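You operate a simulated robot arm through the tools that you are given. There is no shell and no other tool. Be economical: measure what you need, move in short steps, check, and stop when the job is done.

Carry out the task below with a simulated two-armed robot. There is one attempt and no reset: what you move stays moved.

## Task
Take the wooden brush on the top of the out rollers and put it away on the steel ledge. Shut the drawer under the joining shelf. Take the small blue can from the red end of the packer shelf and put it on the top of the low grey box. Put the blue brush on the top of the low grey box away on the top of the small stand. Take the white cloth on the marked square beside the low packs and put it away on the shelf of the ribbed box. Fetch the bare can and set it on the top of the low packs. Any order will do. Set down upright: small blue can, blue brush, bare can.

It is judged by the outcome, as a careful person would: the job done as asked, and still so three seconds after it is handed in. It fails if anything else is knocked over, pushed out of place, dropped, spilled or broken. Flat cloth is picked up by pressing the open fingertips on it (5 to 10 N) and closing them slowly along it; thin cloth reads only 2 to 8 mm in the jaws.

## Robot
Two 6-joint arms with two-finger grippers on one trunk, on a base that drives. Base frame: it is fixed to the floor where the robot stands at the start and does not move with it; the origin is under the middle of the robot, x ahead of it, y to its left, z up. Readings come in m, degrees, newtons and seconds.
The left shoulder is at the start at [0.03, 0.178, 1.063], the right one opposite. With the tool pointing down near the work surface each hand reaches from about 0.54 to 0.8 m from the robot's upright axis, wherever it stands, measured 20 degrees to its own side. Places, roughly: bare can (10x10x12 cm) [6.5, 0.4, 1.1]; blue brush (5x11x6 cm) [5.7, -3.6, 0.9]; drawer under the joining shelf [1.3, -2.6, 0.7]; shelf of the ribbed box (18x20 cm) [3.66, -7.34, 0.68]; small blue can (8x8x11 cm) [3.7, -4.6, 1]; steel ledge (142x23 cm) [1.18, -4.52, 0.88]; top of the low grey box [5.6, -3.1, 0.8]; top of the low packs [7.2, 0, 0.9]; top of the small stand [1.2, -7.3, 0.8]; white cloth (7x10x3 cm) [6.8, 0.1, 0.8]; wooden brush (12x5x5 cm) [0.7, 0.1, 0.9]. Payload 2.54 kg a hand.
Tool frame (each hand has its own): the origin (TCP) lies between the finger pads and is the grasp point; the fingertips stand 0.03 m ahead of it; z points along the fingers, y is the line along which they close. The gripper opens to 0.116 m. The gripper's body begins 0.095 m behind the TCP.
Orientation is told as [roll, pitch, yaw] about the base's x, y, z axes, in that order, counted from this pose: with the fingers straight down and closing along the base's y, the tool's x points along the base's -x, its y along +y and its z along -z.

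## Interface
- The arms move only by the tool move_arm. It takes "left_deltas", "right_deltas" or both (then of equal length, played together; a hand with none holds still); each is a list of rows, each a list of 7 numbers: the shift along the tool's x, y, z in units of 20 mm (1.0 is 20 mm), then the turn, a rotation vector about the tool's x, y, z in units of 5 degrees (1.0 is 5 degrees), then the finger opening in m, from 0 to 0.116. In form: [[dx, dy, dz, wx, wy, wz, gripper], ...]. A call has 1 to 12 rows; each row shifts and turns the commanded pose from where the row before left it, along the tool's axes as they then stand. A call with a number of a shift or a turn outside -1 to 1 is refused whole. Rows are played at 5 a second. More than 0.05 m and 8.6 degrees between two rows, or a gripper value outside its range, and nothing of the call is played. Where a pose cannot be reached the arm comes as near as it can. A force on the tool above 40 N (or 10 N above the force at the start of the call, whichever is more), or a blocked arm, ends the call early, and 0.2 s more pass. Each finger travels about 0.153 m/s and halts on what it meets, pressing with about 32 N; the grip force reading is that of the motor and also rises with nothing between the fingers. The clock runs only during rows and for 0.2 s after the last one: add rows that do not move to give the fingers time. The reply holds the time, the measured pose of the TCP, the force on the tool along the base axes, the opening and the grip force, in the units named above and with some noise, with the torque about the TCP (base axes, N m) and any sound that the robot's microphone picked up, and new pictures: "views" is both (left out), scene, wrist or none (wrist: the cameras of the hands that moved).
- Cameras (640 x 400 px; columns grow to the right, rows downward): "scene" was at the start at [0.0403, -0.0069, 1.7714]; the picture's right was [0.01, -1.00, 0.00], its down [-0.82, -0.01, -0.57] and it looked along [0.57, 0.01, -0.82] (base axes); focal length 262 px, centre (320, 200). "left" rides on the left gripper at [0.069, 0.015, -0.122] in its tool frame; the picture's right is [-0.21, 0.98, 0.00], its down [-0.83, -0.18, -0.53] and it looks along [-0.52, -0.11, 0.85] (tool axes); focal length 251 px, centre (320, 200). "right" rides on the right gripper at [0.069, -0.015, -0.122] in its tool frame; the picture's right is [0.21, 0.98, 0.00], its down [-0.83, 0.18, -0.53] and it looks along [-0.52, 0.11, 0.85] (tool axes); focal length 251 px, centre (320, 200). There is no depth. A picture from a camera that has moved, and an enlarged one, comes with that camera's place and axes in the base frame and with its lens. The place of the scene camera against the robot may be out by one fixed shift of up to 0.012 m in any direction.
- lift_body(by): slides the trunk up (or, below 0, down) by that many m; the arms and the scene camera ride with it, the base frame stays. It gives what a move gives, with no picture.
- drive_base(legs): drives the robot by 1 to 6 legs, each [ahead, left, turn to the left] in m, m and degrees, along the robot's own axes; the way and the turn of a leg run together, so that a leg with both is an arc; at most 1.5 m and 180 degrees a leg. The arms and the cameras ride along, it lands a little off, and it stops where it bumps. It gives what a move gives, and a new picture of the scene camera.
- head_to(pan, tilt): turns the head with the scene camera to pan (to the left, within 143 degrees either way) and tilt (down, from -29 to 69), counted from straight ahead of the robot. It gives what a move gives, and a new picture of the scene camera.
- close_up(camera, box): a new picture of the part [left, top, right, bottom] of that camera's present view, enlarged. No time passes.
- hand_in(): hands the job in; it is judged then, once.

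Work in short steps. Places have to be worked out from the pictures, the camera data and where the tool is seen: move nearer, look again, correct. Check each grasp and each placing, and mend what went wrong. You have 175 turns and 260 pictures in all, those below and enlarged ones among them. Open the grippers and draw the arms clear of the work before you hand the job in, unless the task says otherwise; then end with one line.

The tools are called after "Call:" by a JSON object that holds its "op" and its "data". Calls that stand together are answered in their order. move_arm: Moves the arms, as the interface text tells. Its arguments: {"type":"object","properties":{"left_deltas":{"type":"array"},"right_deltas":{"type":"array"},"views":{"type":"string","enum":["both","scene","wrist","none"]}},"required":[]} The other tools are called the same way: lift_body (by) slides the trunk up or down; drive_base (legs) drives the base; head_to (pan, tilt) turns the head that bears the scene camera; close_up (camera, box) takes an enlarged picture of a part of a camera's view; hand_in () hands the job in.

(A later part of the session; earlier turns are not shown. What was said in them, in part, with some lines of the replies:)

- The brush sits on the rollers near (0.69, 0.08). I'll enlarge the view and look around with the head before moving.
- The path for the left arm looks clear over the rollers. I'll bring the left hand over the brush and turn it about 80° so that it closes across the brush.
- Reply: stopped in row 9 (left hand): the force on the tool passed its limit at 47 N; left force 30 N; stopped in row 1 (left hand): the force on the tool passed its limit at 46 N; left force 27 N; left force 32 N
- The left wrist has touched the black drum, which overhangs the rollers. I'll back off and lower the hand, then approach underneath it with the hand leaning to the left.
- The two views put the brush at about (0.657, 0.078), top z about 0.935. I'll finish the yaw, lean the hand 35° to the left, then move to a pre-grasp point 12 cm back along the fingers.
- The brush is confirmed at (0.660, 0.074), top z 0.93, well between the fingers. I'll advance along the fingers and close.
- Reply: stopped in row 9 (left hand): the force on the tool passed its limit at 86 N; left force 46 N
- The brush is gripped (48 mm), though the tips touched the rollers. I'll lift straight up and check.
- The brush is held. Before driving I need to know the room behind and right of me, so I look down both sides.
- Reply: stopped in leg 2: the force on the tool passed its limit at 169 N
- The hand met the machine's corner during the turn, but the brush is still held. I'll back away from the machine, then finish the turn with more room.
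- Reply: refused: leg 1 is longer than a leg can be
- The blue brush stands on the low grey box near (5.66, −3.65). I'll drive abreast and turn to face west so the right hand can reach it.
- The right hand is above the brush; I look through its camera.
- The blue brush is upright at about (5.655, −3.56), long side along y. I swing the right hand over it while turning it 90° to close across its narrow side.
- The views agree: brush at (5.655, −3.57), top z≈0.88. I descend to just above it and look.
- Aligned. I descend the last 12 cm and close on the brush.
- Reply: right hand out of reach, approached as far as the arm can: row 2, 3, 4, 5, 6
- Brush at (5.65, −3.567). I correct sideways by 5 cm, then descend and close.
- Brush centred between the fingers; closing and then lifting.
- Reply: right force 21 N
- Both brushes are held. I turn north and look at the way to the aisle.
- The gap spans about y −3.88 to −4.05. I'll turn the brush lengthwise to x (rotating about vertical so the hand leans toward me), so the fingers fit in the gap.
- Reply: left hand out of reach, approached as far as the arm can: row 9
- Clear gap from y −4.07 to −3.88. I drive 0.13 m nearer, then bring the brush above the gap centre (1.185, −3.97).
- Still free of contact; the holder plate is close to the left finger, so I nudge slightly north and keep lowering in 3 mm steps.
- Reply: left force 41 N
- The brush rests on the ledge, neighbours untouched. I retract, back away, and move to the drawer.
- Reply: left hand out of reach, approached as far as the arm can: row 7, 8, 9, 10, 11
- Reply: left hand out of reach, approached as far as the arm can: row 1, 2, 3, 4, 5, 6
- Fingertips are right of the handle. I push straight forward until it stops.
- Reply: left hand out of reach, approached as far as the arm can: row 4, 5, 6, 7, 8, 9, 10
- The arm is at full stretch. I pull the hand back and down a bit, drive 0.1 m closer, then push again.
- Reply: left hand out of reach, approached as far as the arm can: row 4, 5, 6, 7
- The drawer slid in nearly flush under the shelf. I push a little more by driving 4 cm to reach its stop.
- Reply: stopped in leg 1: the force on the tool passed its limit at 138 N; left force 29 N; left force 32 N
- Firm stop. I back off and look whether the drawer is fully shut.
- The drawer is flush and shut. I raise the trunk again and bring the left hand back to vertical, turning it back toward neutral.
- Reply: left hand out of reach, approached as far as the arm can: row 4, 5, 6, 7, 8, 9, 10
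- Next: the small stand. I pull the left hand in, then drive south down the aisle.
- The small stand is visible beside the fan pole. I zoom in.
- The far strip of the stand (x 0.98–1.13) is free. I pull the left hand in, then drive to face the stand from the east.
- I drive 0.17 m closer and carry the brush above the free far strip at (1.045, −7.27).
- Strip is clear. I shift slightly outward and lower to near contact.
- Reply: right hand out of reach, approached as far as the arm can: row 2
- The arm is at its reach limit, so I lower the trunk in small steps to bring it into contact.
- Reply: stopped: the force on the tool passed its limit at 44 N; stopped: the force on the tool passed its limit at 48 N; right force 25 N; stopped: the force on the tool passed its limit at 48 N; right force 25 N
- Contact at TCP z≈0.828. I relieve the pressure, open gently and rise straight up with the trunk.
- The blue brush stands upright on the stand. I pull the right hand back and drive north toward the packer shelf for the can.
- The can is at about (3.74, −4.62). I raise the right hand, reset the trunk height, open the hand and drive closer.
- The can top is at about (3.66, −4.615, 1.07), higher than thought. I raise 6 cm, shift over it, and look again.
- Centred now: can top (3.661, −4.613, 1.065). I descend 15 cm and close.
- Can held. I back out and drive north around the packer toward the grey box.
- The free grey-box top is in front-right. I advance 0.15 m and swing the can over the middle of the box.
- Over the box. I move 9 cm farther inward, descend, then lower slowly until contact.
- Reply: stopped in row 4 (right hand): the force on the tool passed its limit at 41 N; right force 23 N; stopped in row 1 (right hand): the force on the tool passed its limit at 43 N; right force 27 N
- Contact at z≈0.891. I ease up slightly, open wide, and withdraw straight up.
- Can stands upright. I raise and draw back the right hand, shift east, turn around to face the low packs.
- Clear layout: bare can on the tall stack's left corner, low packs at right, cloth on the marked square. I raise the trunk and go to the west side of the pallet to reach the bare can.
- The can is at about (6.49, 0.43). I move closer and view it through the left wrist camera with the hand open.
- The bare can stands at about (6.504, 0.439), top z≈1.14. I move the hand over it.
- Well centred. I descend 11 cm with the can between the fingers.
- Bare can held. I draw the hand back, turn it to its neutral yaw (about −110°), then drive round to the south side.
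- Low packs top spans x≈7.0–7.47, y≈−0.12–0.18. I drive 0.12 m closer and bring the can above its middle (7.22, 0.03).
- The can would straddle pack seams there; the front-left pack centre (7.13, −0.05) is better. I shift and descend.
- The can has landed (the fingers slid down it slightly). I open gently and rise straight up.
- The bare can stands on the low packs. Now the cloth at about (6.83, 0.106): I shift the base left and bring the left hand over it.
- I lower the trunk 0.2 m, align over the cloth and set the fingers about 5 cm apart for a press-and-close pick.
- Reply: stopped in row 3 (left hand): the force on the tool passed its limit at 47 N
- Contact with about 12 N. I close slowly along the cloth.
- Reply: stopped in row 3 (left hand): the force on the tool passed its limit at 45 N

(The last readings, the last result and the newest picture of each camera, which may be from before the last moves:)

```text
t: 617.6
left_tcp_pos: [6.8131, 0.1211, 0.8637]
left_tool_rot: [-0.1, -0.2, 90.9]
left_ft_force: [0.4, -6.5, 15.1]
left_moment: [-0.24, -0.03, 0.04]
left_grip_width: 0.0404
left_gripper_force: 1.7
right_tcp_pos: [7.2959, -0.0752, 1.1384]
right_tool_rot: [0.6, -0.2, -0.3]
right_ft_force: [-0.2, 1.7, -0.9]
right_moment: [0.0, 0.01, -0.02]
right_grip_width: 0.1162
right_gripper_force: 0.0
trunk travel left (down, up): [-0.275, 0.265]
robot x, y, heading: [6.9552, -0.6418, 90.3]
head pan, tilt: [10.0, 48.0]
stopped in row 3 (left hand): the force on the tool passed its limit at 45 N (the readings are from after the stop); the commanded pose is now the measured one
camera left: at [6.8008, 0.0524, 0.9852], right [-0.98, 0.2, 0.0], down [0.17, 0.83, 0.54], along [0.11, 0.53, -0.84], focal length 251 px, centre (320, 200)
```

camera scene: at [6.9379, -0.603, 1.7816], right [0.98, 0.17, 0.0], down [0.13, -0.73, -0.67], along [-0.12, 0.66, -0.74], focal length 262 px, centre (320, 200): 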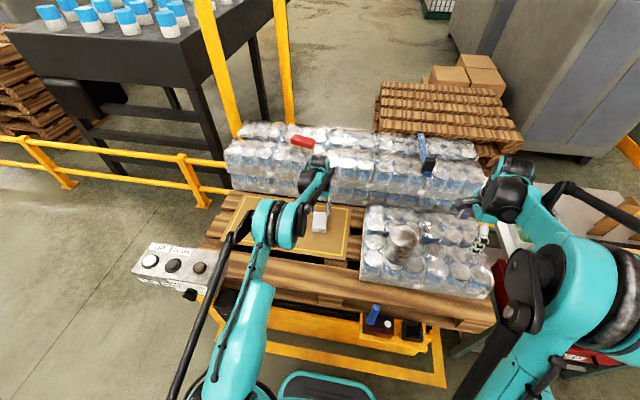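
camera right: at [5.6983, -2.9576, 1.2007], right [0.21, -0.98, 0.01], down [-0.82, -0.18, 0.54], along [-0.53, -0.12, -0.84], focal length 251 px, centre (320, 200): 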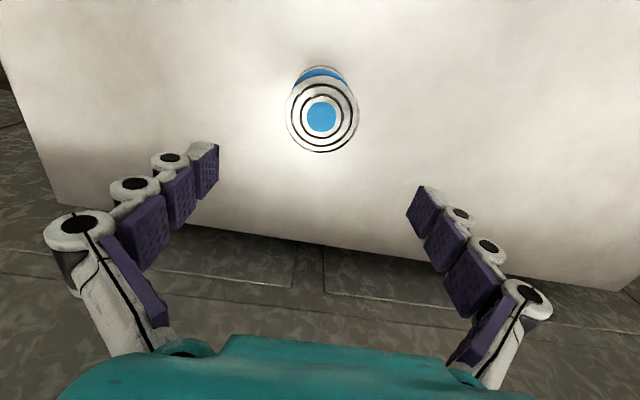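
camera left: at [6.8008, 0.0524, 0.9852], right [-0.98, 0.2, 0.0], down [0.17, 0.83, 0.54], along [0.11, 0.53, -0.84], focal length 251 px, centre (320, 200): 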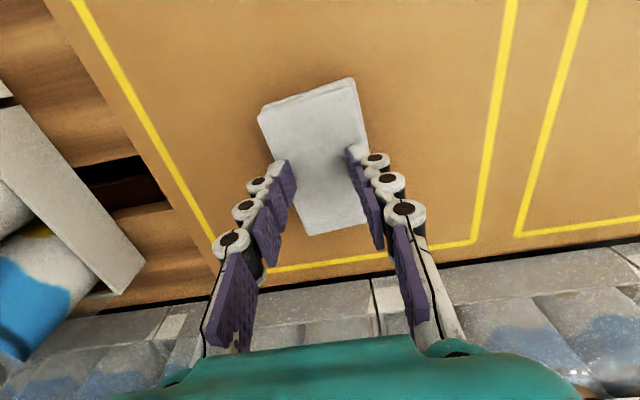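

Fingertips dip as they close, raising the force. I lift slightly while continuing to close.

Call:
{"op": "move_arm", "data": {"left_deltas": [[0, 0, -0.08, 0, 0, 0, 0.04], [0, 0, -0.06, 0, 0, 0, 0.034], [0, 0, -0.05, 0, 0, 0, 0.028], [0, 0, -0.05, 0, 0, 0, 0.022], [0, 0, -0.05, 0, 0, 0, 0.016], [0, 0, -0.04, 0, 0, 0, 0.01], [0, 0, -0.03, 0, 0, 0, 0.004], [0, 0, 0, 0, 0, 0, 0.0], [0, 0, 0, 0, 0, 0, 0.0]], "views": "wrist"}}

```text
t: 619.6
left_tcp_pos: [6.8154, 0.1219, 0.8685]
left_tool_rot: [0.0, -0.1, 90.9]
left_ft_force: [-0.4, -0.3, -0.5]
left_moment: [0.0, 0.01, -0.04]
left_grip_width: 0.0
left_gripper_force: 28.2
right_tcp_pos: [7.2948, -0.0729, 1.1394]
right_tool_rot: [0.5, -0.2, -0.2]
right_ft_force: [0.3, 0.1, -0.2]
right_moment: [0.01, 0.01, -0.02]
right_grip_width: 0.1163
right_gripper_force: 0.2
trunk travel left (down, up): [-0.275, 0.265]
robot x, y, heading: [6.9512, -0.6416, 89.8]
head pan, tilt: [10.0, 48.0]
camera left: at [6.8004, 0.0536, 0.9908], right [-0.98, 0.2, 0.0], down [0.17, 0.83, 0.54], along [0.11, 0.53, -0.84], focal length 251 px, centre (320, 200)
```

left: 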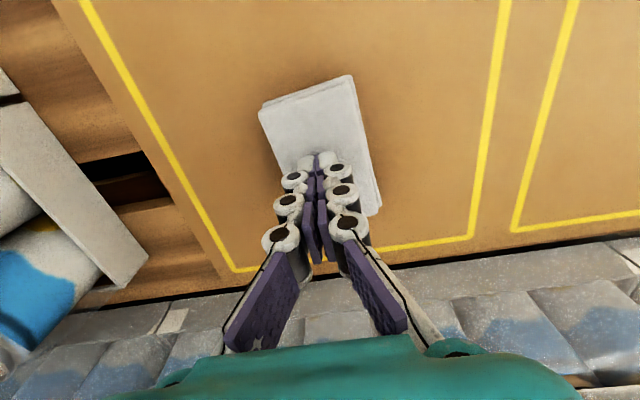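

Not caught; the folded cloth behaves like a block. I raise, open to 10 cm, and straddle its 7 cm width instead.

Call:
{"op": "move_arm", "data": {"left_deltas": [[0.4, 0, -1, 0, 0, 0, 0.0], [0, 0, -0.3, 0, 0, 0, 0.104], [0, 0, 0, 0, 0, 0, 0.104], [0, 0, 0, 0, 0, 0, 0.104], [0, 0, 0, 0, 0, 0, 0.104], [0, 0, 1, 0, 0, 0, 0.104], [0, 0, 1, 0, 0, 0, 0.104], [0, 0, 0.3, 0, 0, 0, 0.104], [0, 0, 0, 0, 0, 0, 0.104]], "views": "wrist"}}

```text
t: 621.6
left_tcp_pos: [6.8157, 0.1141, 0.8468]
left_tool_rot: [0.0, -0.3, 90.9]
left_ft_force: [0.7, -0.1, 0.8]
left_moment: [-0.05, 0.02, -0.05]
left_grip_width: 0.104
left_gripper_force: 0.1
right_tcp_pos: [7.2955, -0.0732, 1.1391]
right_tool_rot: [0.4, -0.2, -0.2]
right_ft_force: [-0.6, -0.6, -0.2]
right_moment: [-0.02, 0.01, -0.01]
right_grip_width: 0.1159
right_gripper_force: 0.1
trunk travel left (down, up): [-0.275, 0.265]
robot x, y, heading: [6.9529, -0.6389, 89.6]
head pan, tilt: [10.0, 48.0]
camera left: at [6.8007, 0.0457, 0.9702], right [-0.98, 0.2, 0.0], down [0.17, 0.83, 0.54], along [0.11, 0.53, -0.84], focal length 251 px, centre (320, 200)
```

left: 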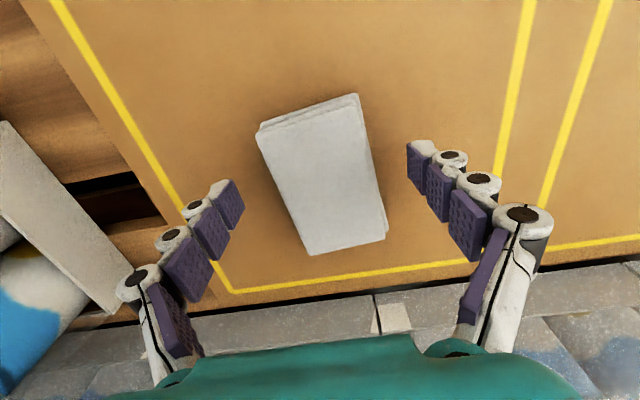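

Call:
{"op": "move_arm", "data": {"left_deltas": [[0, 0, 0.2, 0, 0, 0, 0.104], [0, 0, 0.2, 0, 0, 0, 0.104], [0, 0, 0.2, 0, 0, 0, 0.104], [0, 0, 0, 0, 0, 0, 0.104]], "views": "none"}}

Call:
{"op": "move_arm", "data": {"left_deltas": [[0, 0, 0, 0, 0, 0, 0.095], [0, 0, 0, 0, 0, 0, 0.088], [0, 0, 0, 0, 0, 0, 0.08], [0, 0, 0, 0, 0, 0, 0.072], [0, 0, 0, 0, 0, 0, 0.064], [0, 0, 0, 0, 0, 0, 0.056], [0, 0, 0, 0, 0, 0, 0.048], [0, 0, 0, 0, 0, 0, 0.04], [0, 0, 0, 0, 0, 0, 0.04]], "views": "wrist"}}

```text
t: 622.6
left_tcp_pos: [6.8143, 0.1103, 0.8392]
left_tool_rot: [0.0, -0.2, 90.9]
left_ft_force: [-0.1, 0.0, 0.8]
left_moment: [-0.02, -0.01, 0.02]
left_grip_width: 0.104
left_gripper_force: 0.0
left hand out of reach, approached as far as the arm can: row 2
right_tcp_pos: [7.2945, -0.0747, 1.1387]
right_tool_rot: [0.5, -0.2, -0.2]
right_ft_force: [0.3, 0.1, -0.4]
right_moment: [0.02, 0.0, 0.01]
right_grip_width: 0.1162
right_gripper_force: 0.0
trunk travel left (down, up): [-0.275, 0.265]
robot x, y, heading: [6.9526, -0.641, 89.8]
head pan, tilt: [10.0, 48.0]
```

```text
t: 624.6
left_tcp_pos: [6.8138, 0.1089, 0.839]
left_tool_rot: [0.0, -0.3, 90.9]
left_ft_force: [0.3, 0.4, 5.0]
left_moment: [0.06, 0.06, 0.11]
left_grip_width: 0.0662
left_gripper_force: 32.0
right_tcp_pos: [7.2945, -0.074, 1.1396]
right_tool_rot: [0.5, -0.3, -0.1]
right_ft_force: [-0.8, -0.1, -0.8]
right_moment: [0.01, -0.02, 0.02]
right_grip_width: 0.1162
right_gripper_force: 0.1
trunk travel left (down, up): [-0.275, 0.265]
robot x, y, heading: [6.9557, -0.6426, 90.0]
head pan, tilt: [10.0, 48.0]
camera left: at [6.801, 0.0411, 0.9615], right [-0.98, 0.2, 0.0], down [0.17, 0.83, 0.54], along [0.11, 0.53, -0.84], focal length 251 px, centre (320, 200)
```

left: 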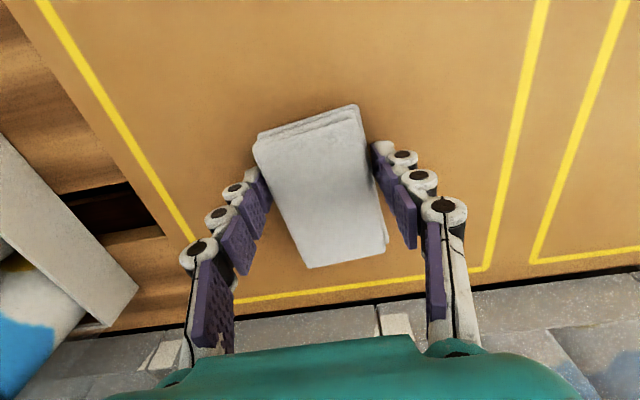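

The cloth is gripped as a block (66 mm, 32 N). I lift and check.

Call:
{"op": "move_arm", "data": {"left_deltas": [[0, 0, -0.5, 0, 0, 0, 0.04], [0, 0, -1, 0, 0, 0, 0.04], [0, 0, -1, 0, 0, 0, 0.04], [0, 0, -1, 0, 0, 0, 0.04], [0, 0, -1, 0, 0, 0, 0.04], [0, 0, -1, 0, 0, 0, 0.04], [0, 0, -1, 0, 0, 0, 0.04], [0, 0, -1, 0, 0, 0, 0.04], [0, 0, -1, 0, 0, 0, 0.04], [0, 0, 0, 0, 0, 0, 0.04]], "views": "both"}}

```text
t: 626.8
left_tcp_pos: [6.8153, 0.1118, 1.0081]
left_tool_rot: [0.0, -0.1, 90.9]
left_ft_force: [-0.9, 0.0, -1.5]
left_moment: [-0.01, 0.0, 0.01]
left_grip_width: 0.0658
left_gripper_force: 31.9
right_tcp_pos: [7.2942, -0.0741, 1.1392]
right_tool_rot: [0.4, -0.2, -0.2]
right_ft_force: [0.0, -0.1, -0.7]
right_moment: [0.0, 0.01, -0.02]
right_grip_width: 0.1162
right_gripper_force: 0.0
trunk travel left (down, up): [-0.275, 0.265]
robot x, y, heading: [6.9496, -0.6403, 90.1]
head pan, tilt: [10.0, 48.0]
camera scene: at [6.9375, -0.602, 1.7815], right [0.98, 0.17, 0.0], down [0.13, -0.73, -0.67], along [-0.12, 0.66, -0.74], focal length 262 px, centre (320, 200)
camera left: at [6.8014, 0.0434, 1.1304], right [-0.98, 0.2, 0.0], down [0.17, 0.83, 0.54], along [0.11, 0.53, -0.84], focal length 251 px, centre (320, 200)
```

scene: 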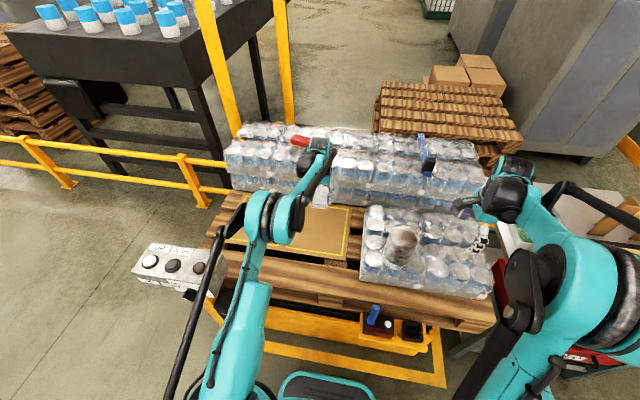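
left: 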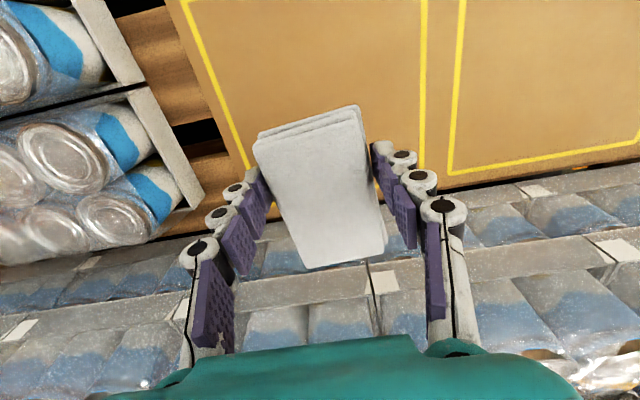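

Cloth secured. I draw the hand in and drive back toward the aisle.

Call:
{"op": "move_arm", "data": {"left_deltas": [[0.9, 0, -0.5, 0, 0, 0, 0.04], [0.9, 0, -0.5, 0, 0, 0, 0.04], [0.9, 0, -0.5, 0, 0, 0, 0.04], [0.9, 0, 0, 0, 0, 0, 0.04], [0.9, 0, 0, 0, 0, 0, 0.04], [0.9, 0, 0, 0, 0, 0, 0.04], [0.9, 0, 0, 0, 0, 0, 0.04], [0.9, 0, 0, 0, 0, 0, 0.04], [0.9, 0, 0, 0, 0, 0, 0.04], [0.9, 0, 0, 0, 0, 0, 0.04]], "views": "none"}}

Call:
{"op": "head_to", "data": {"pan": 20, "tilt": 25}}

Call:
{"op": "drive_base", "data": {"legs": [[-0.6, 0, 0], [0, 0, 90], [1.2, -0.6, 0], [1.3, 0, 0], [1.25, 0, 0]]}}

```text
t: 629.0
left_tcp_pos: [6.8161, -0.0694, 1.0374]
left_tool_rot: [0.0, -0.2, 90.9]
left_ft_force: [-0.8, 0.0, 0.5]
left_moment: [0.0, 0.02, 0.0]
left_grip_width: 0.0654
left_gripper_force: 31.8
right_tcp_pos: [7.2947, -0.0747, 1.1398]
right_tool_rot: [0.4, -0.2, -0.3]
right_ft_force: [-0.6, -0.7, -0.8]
right_moment: [-0.01, 0.0, 0.03]
right_grip_width: 0.116
right_gripper_force: 0.0
trunk travel left (down, up): [-0.275, 0.265]
robot x, y, heading: [6.9548, -0.6407, 89.9]
head pan, tilt: [10.0, 48.0]
```

```text
t: 629.9
left_tcp_pos: [6.8165, -0.0684, 1.037]
left_tool_rot: [-0.1, -0.2, 90.8]
left_ft_force: [0.0, 0.2, -0.7]
left_moment: [-0.01, 0.03, -0.05]
left_grip_width: 0.0653
left_gripper_force: 31.5
right_tcp_pos: [7.2947, -0.0738, 1.1395]
right_tool_rot: [0.4, -0.2, -0.2]
right_ft_force: [0.5, -0.1, -0.5]
right_moment: [-0.04, 0.03, 0.03]
right_grip_width: 0.1156
right_gripper_force: 0.0
trunk travel left (down, up): [-0.275, 0.265]
robot x, y, heading: [6.9539, -0.6408, 90.1]
head pan, tilt: [20.0, 25.0]
camera scene: at [6.9198, -0.5936, 1.8163], right [0.94, 0.34, 0.0], down [0.14, -0.4, -0.91], along [-0.31, 0.85, -0.42], focal length 262 px, centre (320, 200)
```

scene: 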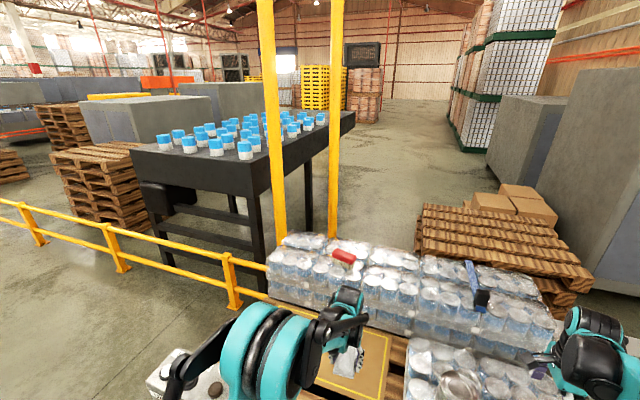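

```text
t: 655.4
left_tcp_pos: [2.649, -0.8471, 1.0374]
left_tool_rot: [0.0, -0.1, -177.6]
left_ft_force: [-0.3, 0.4, -0.5]
left_moment: [-0.02, -0.03, 0.01]
left_grip_width: 0.0639
left_gripper_force: 32.0
right_tcp_pos: [2.6412, -0.368, 1.1386]
right_tool_rot: [0.4, -0.2, 91.5]
right_ft_force: [0.7, -0.2, 0.2]
right_moment: [0.01, 0.0, -0.02]
right_grip_width: 0.116
right_gripper_force: 0.0
trunk travel left (down, up): [-0.275, 0.265]
robot x, y, heading: [3.2217, -0.6913, -178.2]
head pan, tilt: [20.0, 25.0]
camera scene: at [3.1623, -0.7344, 1.8163], right [-0.37, 0.93, 0.0], down [0.39, 0.16, -0.91], along [-0.84, -0.33, -0.42], focal length 262 px, centre (320, 200)
```

scene: 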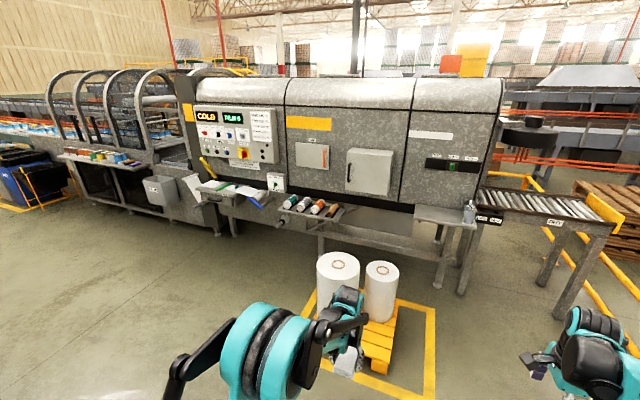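

Call:
{"op": "drive_base", "data": {"legs": [[0, 0, 88.2], [0.3, -0.6, 0], [1.3, -0.15, 0], [1.3, 0, 0], [1.3, 0, 0], [0.8, 0, 0]]}}

Call:
{"op": "head_to", "data": {"pan": 35, "tilt": 25}}

Call:
{"op": "close_up", "data": {"camera": "scene", "box": [200, 100, 440, 250]}}

```text
t: 685.2
left_tcp_pos: [2.5009, -6.2769, 1.0375]
left_tool_rot: [0.0, -0.1, -90.8]
left_ft_force: [-0.1, 0.7, -0.1]
left_moment: [0.02, 0.0, 0.0]
left_grip_width: 0.0636
left_gripper_force: 31.9
right_tcp_pos: [2.0232, -6.2573, 1.1397]
right_tool_rot: [0.4, -0.2, 178.2]
right_ft_force: [-0.1, 0.7, 0.0]
right_moment: [0.0, 0.0, -0.01]
right_grip_width: 0.1159
right_gripper_force: 0.1
trunk travel left (down, up): [-0.275, 0.265]
robot x, y, heading: [2.3855, -5.6984, -91.7]
head pan, tilt: [20.0, 25.0]
camera scene: at [2.4095, -5.7651, 1.8163], right [-0.95, -0.31, 0.0], down [-0.13, 0.4, -0.91], along [0.29, -0.86, -0.42], focal length 262 px, centre (320, 200)
```

scene: 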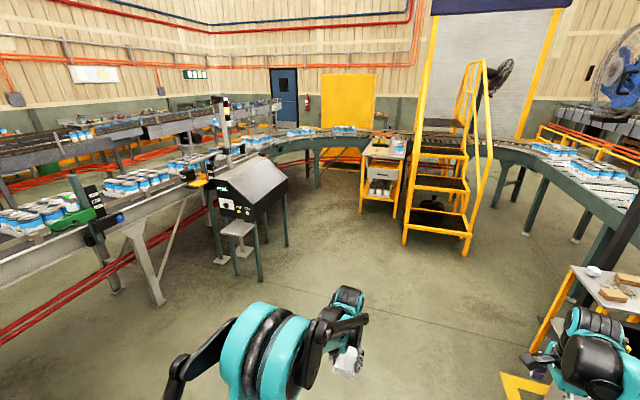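

```text
t: 686.0
left_tcp_pos: [2.4998, -6.2768, 1.0385]
left_tool_rot: [-0.1, -0.2, -90.8]
left_ft_force: [0.2, -0.4, -0.1]
left_moment: [0.02, -0.02, -0.01]
left_grip_width: 0.0637
left_gripper_force: 32.2
right_tcp_pos: [2.0231, -6.257, 1.1388]
right_tool_rot: [0.5, -0.2, 178.2]
right_ft_force: [0.6, -0.9, -0.1]
right_moment: [0.01, 0.0, 0.02]
right_grip_width: 0.1161
right_gripper_force: 0.0
trunk travel left (down, up): [-0.275, 0.265]
robot x, y, heading: [2.3841, -5.7, -91.4]
head pan, tilt: [35.0, 25.0]
camera scene: at [2.4311, -5.7539, 1.8164], right [-0.84, -0.55, 0.0], down [-0.23, 0.35, -0.91], along [0.5, -0.76, -0.42], focal length 262 px, centre (320, 200)
```

scene: 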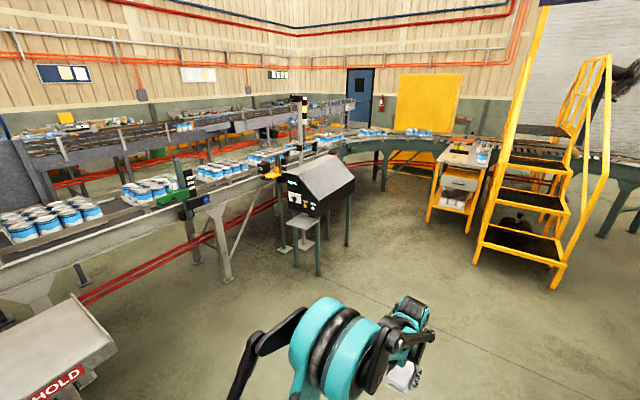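

```text
2.67 times, centred on (320, 175) of scene
camera zoom: at [2.4311, -5.7539, 1.8164], right [-0.84, -0.55, 0.0], down [-0.23, 0.35, -0.91], along [0.5, -0.76, -0.42], focal length 699 px, centre (320, 267)
```

zoom: 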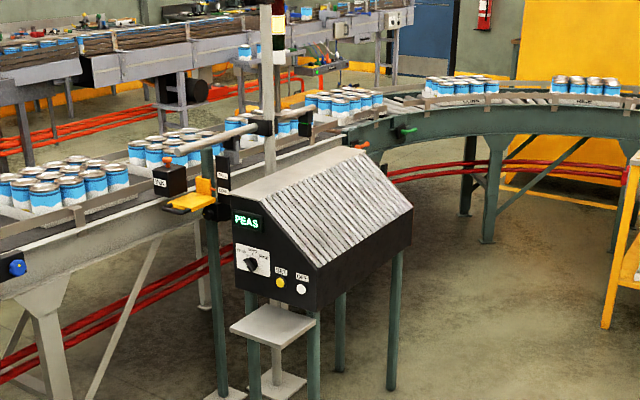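

The ribbed box's small shelf (x 3.57–3.75, y −7.45–−7.24, z≈0.68) faces north. I drive to stand in front of it facing south.

Call:
{"op": "drive_base", "data": {"legs": [[0.85, 0, 1.4], [0, 1.05, 0]]}}

Call:
{"op": "head_to", "data": {"pan": 15, "tilt": 48}}

```text
t: 695.5
left_tcp_pos: [3.5692, -7.1213, 1.0367]
left_tool_rot: [0.0, -0.2, -88.7]
left_ft_force: [0.5, 0.7, -0.8]
left_moment: [0.02, 0.03, 0.0]
left_grip_width: 0.0638
left_gripper_force: 32.4
right_tcp_pos: [3.0911, -7.121, 1.1398]
right_tool_rot: [0.5, -0.4, -179.7]
right_ft_force: [0.7, -0.3, 1.5]
right_moment: [0.0, 0.01, -0.01]
right_grip_width: 0.1158
right_gripper_force: 0.0
trunk travel left (down, up): [-0.275, 0.265]
robot x, y, heading: [3.4289, -6.5494, -89.8]
head pan, tilt: [35.0, 25.0]
camera scene: at [3.4808, -6.6025, 1.8164], right [-0.82, -0.58, 0.0], down [-0.24, 0.34, -0.91], along [0.52, -0.74, -0.42], focal length 262 px, centre (320, 200)
```

scene: 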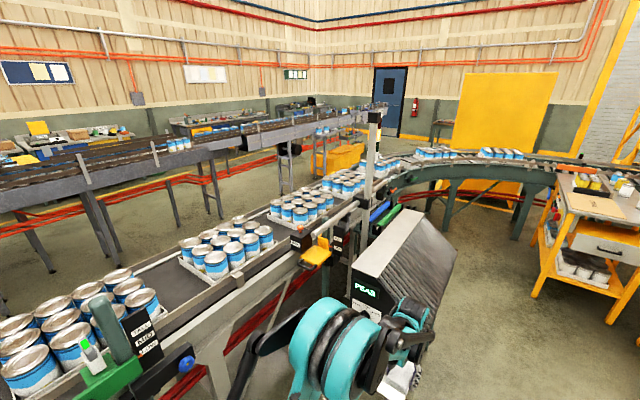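

```text
t: 696.4
left_tcp_pos: [3.5678, -7.121, 1.0374]
left_tool_rot: [0.0, -0.2, -88.7]
left_ft_force: [-1.4, 0.9, 0.1]
left_moment: [0.04, -0.02, -0.03]
left_grip_width: 0.0636
left_gripper_force: 32.1
right_tcp_pos: [3.0899, -7.1202, 1.1391]
right_tool_rot: [0.5, -0.3, -179.8]
right_ft_force: [-0.2, 0.9, -0.3]
right_moment: [-0.01, 0.02, 0.01]
right_grip_width: 0.1161
right_gripper_force: 0.0
trunk travel left (down, up): [-0.275, 0.265]
robot x, y, heading: [3.4314, -6.5494, -89.5]
head pan, tilt: [15.0, 48.0]
camera scene: at [3.448, -6.6034, 1.7817], right [-0.96, -0.27, 0.0], down [-0.2, 0.72, -0.67], along [0.18, -0.65, -0.74], focal length 262 px, centre (320, 200)
```

scene: 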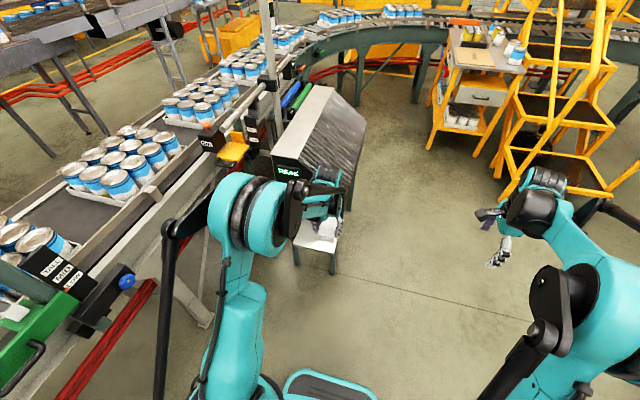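

I lower the trunk 0.2 m and look with the left wrist camera.

Call:
{"op": "lift_body", "data": {"by": -0.2}}

Call:
{"op": "move_arm", "data": {"left_deltas": [[0, -0.8, 0, 0, 0, 0, 0.04], [0, -0.8, 0, 0, 0, 0, 0.04], [0, -0.8, 0, 0, 0, 0, 0.04], [0, -0.8, 0, 0, 0, 0, 0.04]], "views": "wrist"}}

```text
t: 698.6
left_tcp_pos: [3.57, -7.1225, 0.8378]
left_tool_rot: [0.0, -0.1, -88.7]
left_ft_force: [-0.3, -0.1, -1.0]
left_moment: [0.01, 0.0, 0.02]
left_grip_width: 0.0637
left_gripper_force: 32.6
right_tcp_pos: [3.0908, -7.1197, 0.9399]
right_tool_rot: [0.6, -0.3, -179.9]
right_ft_force: [0.1, 0.2, 1.6]
right_moment: [0.0, 0.01, -0.04]
right_grip_width: 0.116
right_gripper_force: 0.0
trunk travel left (down, up): [-0.075, 0.465]
robot x, y, heading: [3.4281, -6.5483, -89.5]
head pan, tilt: [15.0, 48.0]
```

```text
t: 699.6
left_tcp_pos: [3.5033, -7.1248, 0.8381]
left_tool_rot: [0.0, -0.2, -88.7]
left_ft_force: [-0.5, 0.1, -0.4]
left_moment: [-0.02, 0.04, 0.03]
left_grip_width: 0.0637
left_gripper_force: 32.1
right_tcp_pos: [3.0902, -7.1211, 0.9376]
right_tool_rot: [0.5, -0.2, -179.8]
right_ft_force: [0.1, 0.2, -0.8]
right_moment: [0.01, -0.02, 0.02]
right_grip_width: 0.1162
right_gripper_force: 0.1
trunk travel left (down, up): [-0.075, 0.465]
robot x, y, heading: [3.428, -6.5513, -89.7]
head pan, tilt: [15.0, 48.0]
camera left: at [3.5182, -7.0527, 0.9601], right [0.98, -0.19, 0.0], down [-0.16, -0.83, 0.54], along [-0.1, -0.53, -0.84], focal length 251 px, centre (320, 200)
```

left: 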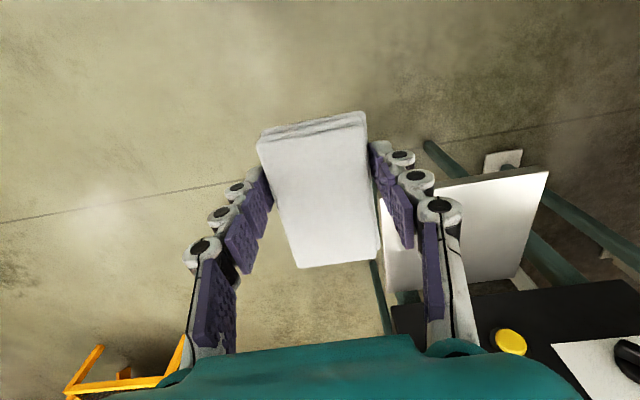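

The shelf spans x 3.565–3.77, y −7.44–−7.24. I drive 8 cm closer and place the cloth above its centre.

Call:
{"op": "drive_base", "data": {"legs": [[0.08, 0, 0]]}}

Call:
{"op": "move_arm", "data": {"left_deltas": [[-0.2, 0.895, 0, 0, 0, 0, 0.04], [-0.2, 0.895, 0, 0, 0, 0, 0.04], [-0.2, 0.895, 0, 0, 0, 0, 0.04], [-0.8, 0.895, 0, 0, 0, 0, 0.04], [-0.9, 0.895, 0, 0, 0, 0, 0.04], [-1, 0.895, 0, 0, 0, 0, 0.04], [-1, 0.895, 0, 0, 0, 0, 0.04], [-1, 0.895, 0, 0, 0, 0, 0.04], [-1, 0.895, 0, 0, 0, 0, 0.04], [0, 0, 0, 0, 0, 0, 0.04]], "views": "both"}}

```text
t: 700.6
left_tcp_pos: [3.5051, -7.2037, 0.8378]
left_tool_rot: [0.0, -0.1, -88.7]
left_ft_force: [0.4, 0.2, -0.7]
left_moment: [0.07, 0.01, 0.0]
left_grip_width: 0.0637
left_gripper_force: 32.2
right_tcp_pos: [3.0917, -7.2007, 0.9381]
right_tool_rot: [0.4, -0.2, -179.9]
right_ft_force: [-0.5, -0.9, -0.8]
right_moment: [0.05, 0.0, 0.02]
right_grip_width: 0.116
right_gripper_force: 0.1
trunk travel left (down, up): [-0.075, 0.465]
robot x, y, heading: [3.4289, -6.6288, -89.6]
head pan, tilt: [15.0, 48.0]
camera scene: at [3.4484, -6.6855, 1.5815], right [-0.96, -0.27, 0.0], down [-0.2, 0.72, -0.67], along [0.18, -0.64, -0.74], focal length 262 px, centre (320, 200)
```

scene: 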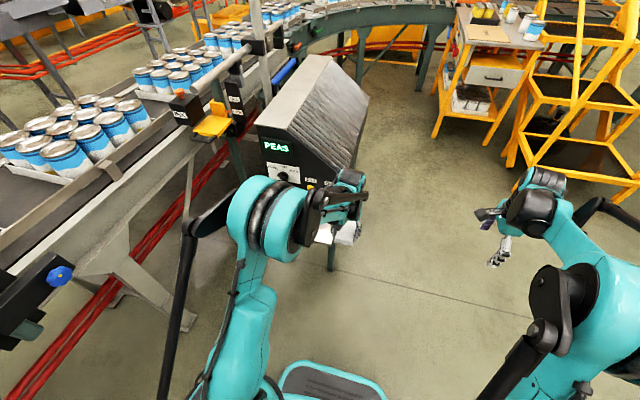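

```text
t: 702.8
left_tcp_pos: [3.668, -7.3263, 0.8377]
left_tool_rot: [0.0, -0.2, -88.9]
left_ft_force: [-0.1, 0.1, -0.5]
left_moment: [-0.01, -0.01, -0.02]
left_grip_width: 0.0638
left_gripper_force: 31.8
right_tcp_pos: [3.0911, -7.1998, 0.9387]
right_tool_rot: [0.5, -0.2, -179.8]
right_ft_force: [0.1, -0.8, 0.3]
right_moment: [-0.02, 0.0, -0.02]
right_grip_width: 0.1159
right_gripper_force: 0.1
trunk travel left (down, up): [-0.075, 0.465]
robot x, y, heading: [3.4285, -6.6259, -89.6]
head pan, tilt: [15.0, 48.0]
camera scene: at [3.4483, -6.6832, 1.5816], right [-0.96, -0.27, 0.0], down [-0.2, 0.72, -0.67], along [0.18, -0.65, -0.74], focal length 262 px, centre (320, 200)
camera left: at [3.6832, -7.255, 0.9601], right [0.98, -0.19, 0.0], down [-0.16, -0.83, 0.54], along [-0.1, -0.53, -0.84], focal length 251 px, centre (320, 200)
```

scene: 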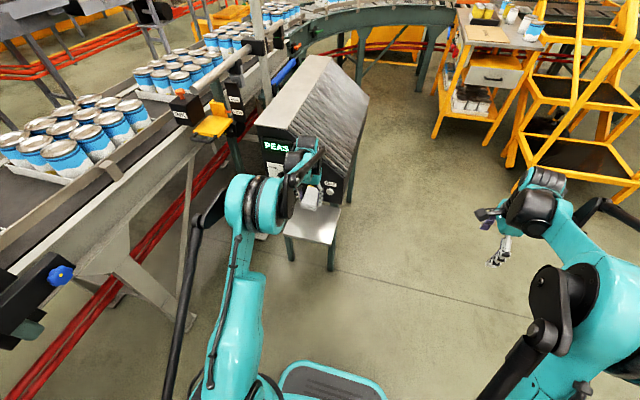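
left: 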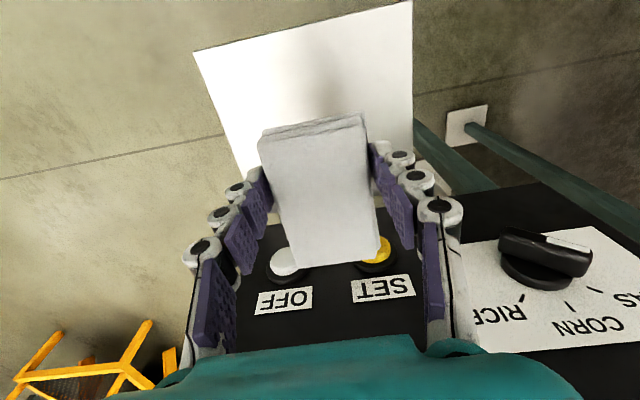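

Aligned above the shelf. I descend carefully, keeping clear of the panel buttons.

Call:
{"op": "move_arm", "data": {"left_deltas": [[0.5, 0, 0.5, 0, 0, 0, 0.04], [0, 0, 1, 0, 0, 0, 0.04], [0, 0, 1, 0, 0, 0, 0.04], [0, 0, 1, 0, 0, 0, 0.04], [0, 0, 1, 0, 0, 0, 0.04], [0, 0, 0, 0, 0, 0, 0.04]], "views": "wrist"}}

Call:
{"op": "move_arm", "data": {"left_deltas": [[0, 0, 0.2, 0, 0, 0, 0.04], [0, 0, 0.2, 0, 0, 0, 0.04], [0, 0, 0.2, 0, 0, 0, 0.04], [0, 0, 0, 0, 0, 0, 0.04]], "views": "none"}}

```text
t: 704.2
left_tcp_pos: [3.6697, -7.3176, 0.7474]
left_tool_rot: [-0.1, -0.2, -88.7]
left_ft_force: [0.1, 0.4, -0.3]
left_moment: [0.01, -0.01, 0.02]
left_grip_width: 0.0638
left_gripper_force: 31.6
right_tcp_pos: [3.0913, -7.201, 0.9382]
right_tool_rot: [0.5, -0.3, -179.8]
right_ft_force: [0.2, 0.6, -0.4]
right_moment: [0.0, 0.02, 0.01]
right_grip_width: 0.116
right_gripper_force: 0.0
trunk travel left (down, up): [-0.075, 0.465]
robot x, y, heading: [3.4296, -6.6319, -89.6]
head pan, tilt: [15.0, 48.0]
camera left: at [3.683, -7.2458, 0.8703], right [0.98, -0.19, 0.0], down [-0.16, -0.83, 0.54], along [-0.1, -0.53, -0.84], focal length 251 px, centre (320, 200)
```

left: 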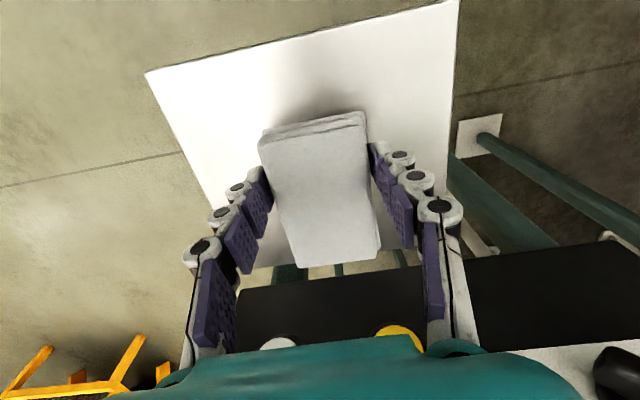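

```text
t: 705.2
left_tcp_pos: [3.6693, -7.3163, 0.7354]
left_tool_rot: [0.0, -0.1, -88.7]
left_ft_force: [0.4, 0.5, -0.4]
left_moment: [0.01, -0.02, -0.01]
left_grip_width: 0.0636
left_gripper_force: 32.4
right_tcp_pos: [3.0913, -7.2003, 0.9385]
right_tool_rot: [0.5, -0.3, -179.8]
right_ft_force: [0.5, 0.4, 1.4]
right_moment: [-0.01, -0.01, -0.01]
right_grip_width: 0.116
right_gripper_force: 0.1
trunk travel left (down, up): [-0.075, 0.465]
robot x, y, heading: [3.4243, -6.6314, -89.6]
head pan, tilt: [15.0, 48.0]
```

Call:
{"op": "move_arm", "data": {"left_deltas": [[0, 0, 0.15, 0, 0, 0, 0.04], [0, 0, 0.15, 0, 0, 0, 0.04], [0, 0, 0.15, 0, 0, 0, 0.04], [0, 0, 0.15, 0, 0, 0, 0.04], [0, 0, 0, 0, 0, 0, 0.04]], "views": "none"}}

Call:
{"op": "move_arm", "data": {"left_deltas": [[0, 0, 0.15, 0, 0, 0, 0.04], [0, 0, 0.15, 0, 0, 0, 0.04], [0, 0, 0, 0, 0, 0, 0.04]], "views": "wrist"}}

```text
t: 706.4
left_tcp_pos: [3.668, -7.3172, 0.7238]
left_tool_rot: [0.0, -0.3, -88.7]
left_ft_force: [-0.2, 0.8, -0.3]
left_moment: [0.0, -0.03, -0.05]
left_grip_width: 0.0639
left_gripper_force: 31.8
right_tcp_pos: [3.0913, -7.2014, 0.938]
right_tool_rot: [0.5, -0.3, -179.8]
right_ft_force: [-0.4, 0.1, 0.0]
right_moment: [0.01, 0.02, -0.01]
right_grip_width: 0.116
right_gripper_force: 0.2
trunk travel left (down, up): [-0.075, 0.465]
robot x, y, heading: [3.4259, -6.6282, -89.9]
head pan, tilt: [15.0, 48.0]
```

```text
t: 707.2
left_tcp_pos: [3.6689, -7.3169, 0.7168]
left_tool_rot: [0.1, -0.2, -88.8]
left_ft_force: [0.4, -0.2, -0.6]
left_moment: [0.01, 0.06, -0.01]
left_grip_width: 0.0637
left_gripper_force: 31.9
right_tcp_pos: [3.091, -7.1997, 0.9391]
right_tool_rot: [0.6, -0.3, -179.7]
right_ft_force: [-0.5, -0.2, -0.2]
right_moment: [0.0, -0.02, 0.05]
right_grip_width: 0.1161
right_gripper_force: 0.0
trunk travel left (down, up): [-0.075, 0.465]
robot x, y, heading: [3.4265, -6.6267, -89.6]
head pan, tilt: [15.0, 48.0]
camera left: at [3.683, -7.2459, 0.8403], right [0.98, -0.19, 0.0], down [-0.16, -0.83, 0.54], along [-0.1, -0.53, -0.84], focal length 251 px, centre (320, 200)
```

left: 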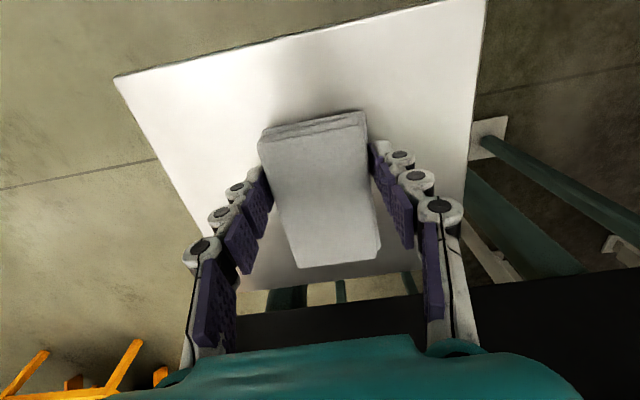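

Call:
{"op": "move_arm", "data": {"left_deltas": [[0, 0, 0.15, 0, 0, 0, 0.04], [0, 0, 0.15, 0, 0, 0, 0.04], [0, 0, 0.15, 0, 0, 0, 0.04], [0, 0, 0.15, 0, 0, 0, 0.04], [0, 0, 0, 0, 0, 0, 0.04]], "views": "none"}}

Call:
{"op": "move_arm", "data": {"left_deltas": [[0, 0, 0.15, 0, 0, 0, 0.04], [0, 0, 0.15, 0, 0, 0, 0.04], [0, 0, 0, 0, 0, 0, 0.04]], "views": "none"}}

```text
t: 708.4
left_tcp_pos: [3.6687, -7.3141, 0.7086]
left_tool_rot: [0.0, -0.3, -88.7]
left_ft_force: [2.5, -1.7, 37.8]
left_moment: [-0.06, -0.07, 0.0]
left_grip_width: 0.064
left_gripper_force: 31.9
right_tcp_pos: [3.0897, -7.1975, 0.9404]
right_tool_rot: [0.6, -0.2, -179.7]
right_ft_force: [-0.9, -0.2, -0.7]
right_moment: [0.0, -0.03, -0.02]
right_grip_width: 0.116
right_gripper_force: 0.1
trunk travel left (down, up): [-0.075, 0.465]
robot x, y, heading: [3.4274, -6.6332, -89.5]
head pan, tilt: [15.0, 48.0]
```

```text
t: 708.8
left_tcp_pos: [3.668, -7.3147, 0.7082]
left_tool_rot: [0.0, -0.2, -88.8]
left_ft_force: [0.7, 4.1, 27.8]
left_moment: [0.31, 0.14, -0.02]
left_grip_width: 0.0641
left_gripper_force: 31.5
right_tcp_pos: [3.09, -7.1991, 0.9413]
right_tool_rot: [0.6, -0.2, -179.7]
right_ft_force: [-0.5, 0.1, -0.2]
right_moment: [-0.01, -0.02, -0.01]
right_grip_width: 0.1156
right_gripper_force: 0.0
trunk travel left (down, up): [-0.075, 0.465]
robot x, y, heading: [3.4252, -6.6286, -89.7]
head pan, tilt: [15.0, 48.0]
stopped in row 2 (left hand): the force on the tool passed its limit at 52 N (the readings are from after the stop); the commanded pose is now the measured one
```

Contact. I ease up 3 mm, open, and rise straight up.

Call:
{"op": "move_arm", "data": {"left_deltas": [[0, 0, -0.15, 0, 0, 0, 0.04], [0, 0, 0, 0, 0, 0, 0.07], [0, 0, 0, 0, 0, 0, 0.085], [0, 0, 0, 0, 0, 0, 0.1], [0, 0, 0, 0, 0, 0, 0.1], [0, 0, -0.5, 0, 0, 0, 0.1], [0, 0, -1, 0, 0, 0, 0.1], [0, 0, -1, 0, 0, 0, 0.1], [0, 0, -1, 0, 0, 0, 0.1], [0, 0, -1, 0, 0, 0, 0.1], [0, 0, -1, 0, 0, 0, 0.1], [0, 0, -1, 0, 0, 0, 0.1]], "views": "both"}}

```text
t: 711.4
left_tcp_pos: [3.6693, -7.3161, 0.838]
left_tool_rot: [0.0, -0.1, -88.7]
left_ft_force: [-0.1, -0.6, 0.0]
left_moment: [0.02, 0.01, -0.02]
left_grip_width: 0.1002
left_gripper_force: 0.1
right_tcp_pos: [3.0906, -7.2016, 0.939]
right_tool_rot: [0.6, -0.2, -179.8]
right_ft_force: [0.9, -0.2, -0.5]
right_moment: [-0.02, 0.03, 0.01]
right_grip_width: 0.1163
right_gripper_force: 0.0
trunk travel left (down, up): [-0.075, 0.465]
robot x, y, heading: [3.4292, -6.6303, -89.6]
head pan, tilt: [15.0, 48.0]
camera scene: at [3.4484, -6.683, 1.5816], right [-0.96, -0.27, 0.0], down [-0.2, 0.72, -0.67], along [0.18, -0.65, -0.74], focal length 262 px, centre (320, 200)
camera left: at [3.683, -7.245, 0.9599], right [0.98, -0.19, 0.0], down [-0.16, -0.83, 0.54], along [-0.1, -0.53, -0.84], focal length 251 px, centre (320, 200)
```

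scene: 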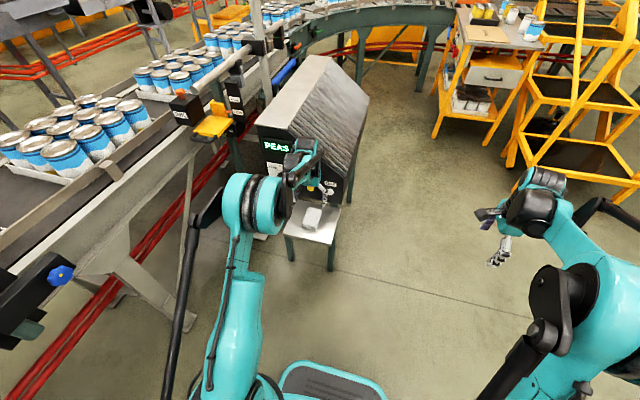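
left: 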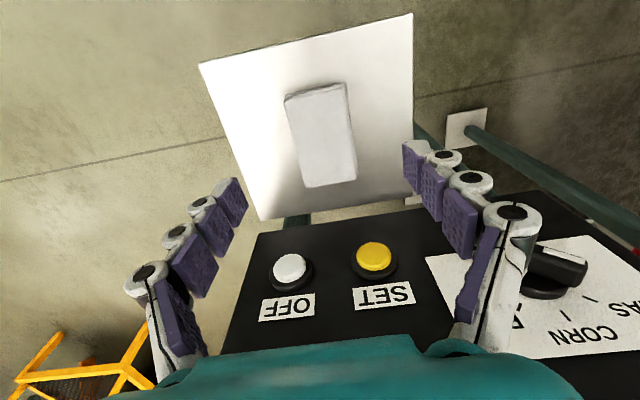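

All items are placed. I retract the hand and back off, then go to double-check the drawer from an oblique angle.

Call:
{"op": "move_arm", "data": {"left_deltas": [[0.6, 0, -0.8, 0, 0, 0, 0.1], [0.8, 0, -0.8, 0, 0, 0, 0.1], [1, 0, -0.5, 0, 0, 0, 0.1], [1, 0, 0, 0, 0, 0, 0.1], [1, 0, 0, 0, 0, 0, 0.1], [1, 0, 0, 0, 0, 0, 0.1], [1, 0, 0, 0, 0, 0, 0.1]], "views": "none"}}

Call:
{"op": "drive_base", "data": {"legs": [[-0.15, -0.6, 0], [0, -0.45, 0], [0, 0, 180]]}}

Call:
{"op": "lift_body", "data": {"by": 0.2}}

Call:
{"op": "drive_base", "data": {"legs": [[1.4, 0, 0], [1.3, 0, 0]]}}

Call:
{"op": "head_to", "data": {"pan": 40, "tilt": 30}}

```text
t: 713.0
left_tcp_pos: [3.6666, -7.1877, 0.8801]
left_tool_rot: [0.0, -0.2, -88.7]
left_ft_force: [-0.4, 0.8, -0.2]
left_moment: [-0.04, 0.0, -0.02]
left_grip_width: 0.1002
left_gripper_force: 0.2
right_tcp_pos: [3.0921, -7.2003, 0.9392]
right_tool_rot: [0.5, -0.4, -179.8]
right_ft_force: [-0.1, 0.0, -0.3]
right_moment: [-0.03, -0.03, 0.02]
right_grip_width: 0.116
right_gripper_force: 0.0
trunk travel left (down, up): [-0.075, 0.465]
robot x, y, heading: [3.428, -6.629, -89.5]
head pan, tilt: [15.0, 48.0]
```

```text
t: 726.2
left_tcp_pos: [2.1398, -5.9339, 0.8797]
left_tool_rot: [0.0, -0.2, 92.2]
left_ft_force: [-0.3, 0.4, 0.8]
left_moment: [0.05, -0.01, 0.01]
left_grip_width: 0.1001
left_gripper_force: 0.1
right_tcp_pos: [2.716, -5.9129, 0.9388]
right_tool_rot: [0.5, -0.3, 1.2]
right_ft_force: [0.1, 0.3, 0.1]
right_moment: [0.02, 0.03, -0.01]
right_grip_width: 0.1158
right_gripper_force: 0.1
trunk travel left (down, up): [-0.075, 0.465]
robot x, y, heading: [2.3837, -6.4881, 91.3]
head pan, tilt: [15.0, 48.0]
camera scene: at [2.3628, -6.4516, 1.5816], right [0.96, 0.28, 0.0], down [0.21, -0.71, -0.67], along [-0.19, 0.64, -0.74], focal length 262 px, centre (320, 200)
```

scene: 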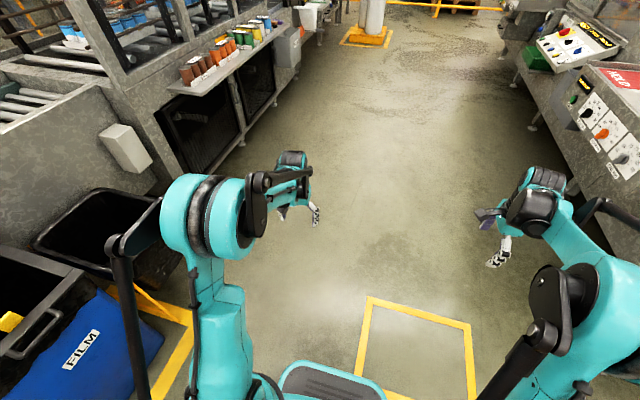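

```text
t: 728.3
left_tcp_pos: [2.1398, -5.9336, 1.0796]
left_tool_rot: [0.0, 0.0, 92.2]
left_ft_force: [0.1, 0.3, -0.1]
left_moment: [0.02, 0.0, 0.03]
left_grip_width: 0.1003
left_gripper_force: 0.0
right_tcp_pos: [2.7148, -5.9128, 1.1377]
right_tool_rot: [0.4, -0.2, 1.2]
right_ft_force: [0.6, 0.0, 0.7]
right_moment: [-0.02, 0.01, 0.01]
right_grip_width: 0.1161
right_gripper_force: 0.0
trunk travel left (down, up): [-0.275, 0.265]
robot x, y, heading: [2.3861, -6.4953, 91.3]
head pan, tilt: [15.0, 48.0]
```

```text
t: 741.5
left_tcp_pos: [2.0576, -3.2341, 1.0804]
left_tool_rot: [0.1, -0.1, 92.4]
left_ft_force: [-0.5, 0.0, -0.7]
left_moment: [0.01, 0.04, 0.0]
left_grip_width: 0.0999
left_gripper_force: 0.0
right_tcp_pos: [2.633, -3.2118, 1.1395]
right_tool_rot: [0.4, -0.4, 1.3]
right_ft_force: [0.3, -0.9, 0.0]
right_moment: [0.0, 0.0, 0.01]
right_grip_width: 0.1162
right_gripper_force: 0.1
trunk travel left (down, up): [-0.275, 0.265]
robot x, y, heading: [2.3086, -3.7884, 91.4]
head pan, tilt: [15.0, 48.0]
camera scene: at [2.2823, -3.7521, 1.7816], right [0.96, 0.28, 0.0], down [0.21, -0.71, -0.67], along [-0.19, 0.64, -0.74], focal length 262 px, centre (320, 200)
```

scene: 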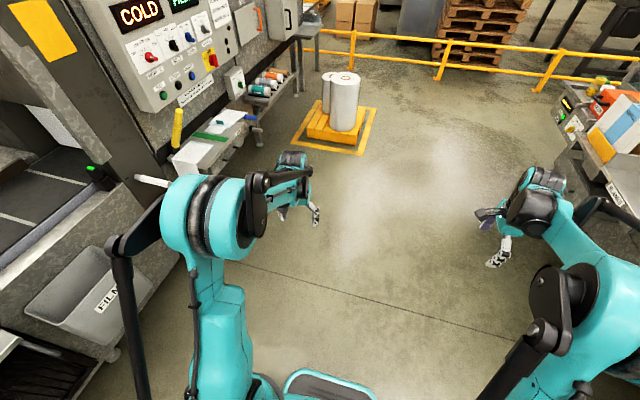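

```text
t: 742.4
left_tcp_pos: [2.0586, -3.2351, 1.0798]
left_tool_rot: [0.0, -0.1, 92.4]
left_ft_force: [-0.5, -0.5, 0.4]
left_moment: [0.03, 0.02, 0.02]
left_grip_width: 0.0999
left_gripper_force: 0.1
right_tcp_pos: [2.6335, -3.2126, 1.1388]
right_tool_rot: [0.6, -0.3, 1.2]
right_ft_force: [1.1, 0.7, 0.8]
right_moment: [-0.02, 0.03, 0.0]
right_grip_width: 0.1161
right_gripper_force: 0.1
trunk travel left (down, up): [-0.275, 0.265]
robot x, y, heading: [2.3071, -3.7955, 91.5]
head pan, tilt: [40.0, 30.0]
camera scene: at [2.2449, -3.7601, 1.8083], right [0.75, 0.66, 0.0], down [0.33, -0.38, -0.87], along [-0.57, 0.65, -0.5], focal length 262 px, centre (320, 200)
```

scene: 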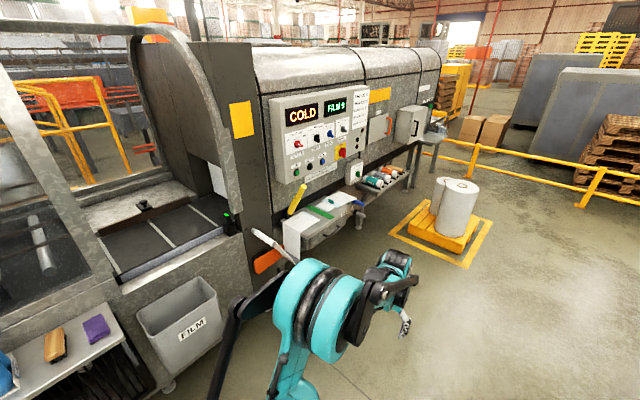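

Call:
{"op": "close_up", "data": {"camera": "scene", "box": [260, 180, 380, 255]}}

Call:
{"op": "close_up", "data": {"camera": "scene", "box": [0, 290, 140, 400]}}

```text
5.33 times, centred on (320, 218) of scene
camera zoom: at [2.2449, -3.7601, 1.8083], right [0.75, 0.66, 0.0], down [0.33, -0.38, -0.87], along [-0.57, 0.65, -0.5], focal length 1398 px, centre (320, 107)
```

zoom: 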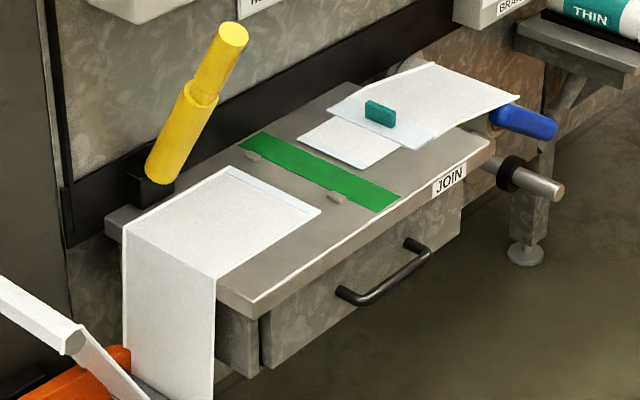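

```text
3.64 times, centred on (70, 345) of scene
camera zoom: at [2.2449, -3.7601, 1.8083], right [0.75, 0.66, 0.0], down [0.33, -0.38, -0.87], along [-0.57, 0.65, -0.5], focal length 953 px, centre (1229, -327)
```

zoom: 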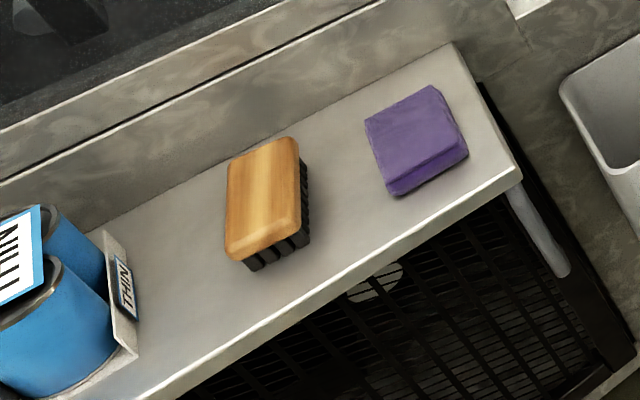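

The drawer is flush with its housing and the brush sits on the ledge. Both grippers are open and clear of the work, so I hand in.

Call:
{"op": "hand_in", "data": {}}

```text
The job is handed in.
```

All six jobs were done and the work is handed in. While I moved, my hand pressed against the black drum over the out rollers and my hand and brush bumped a corner of the machine; nothing looked damaged or out of place.
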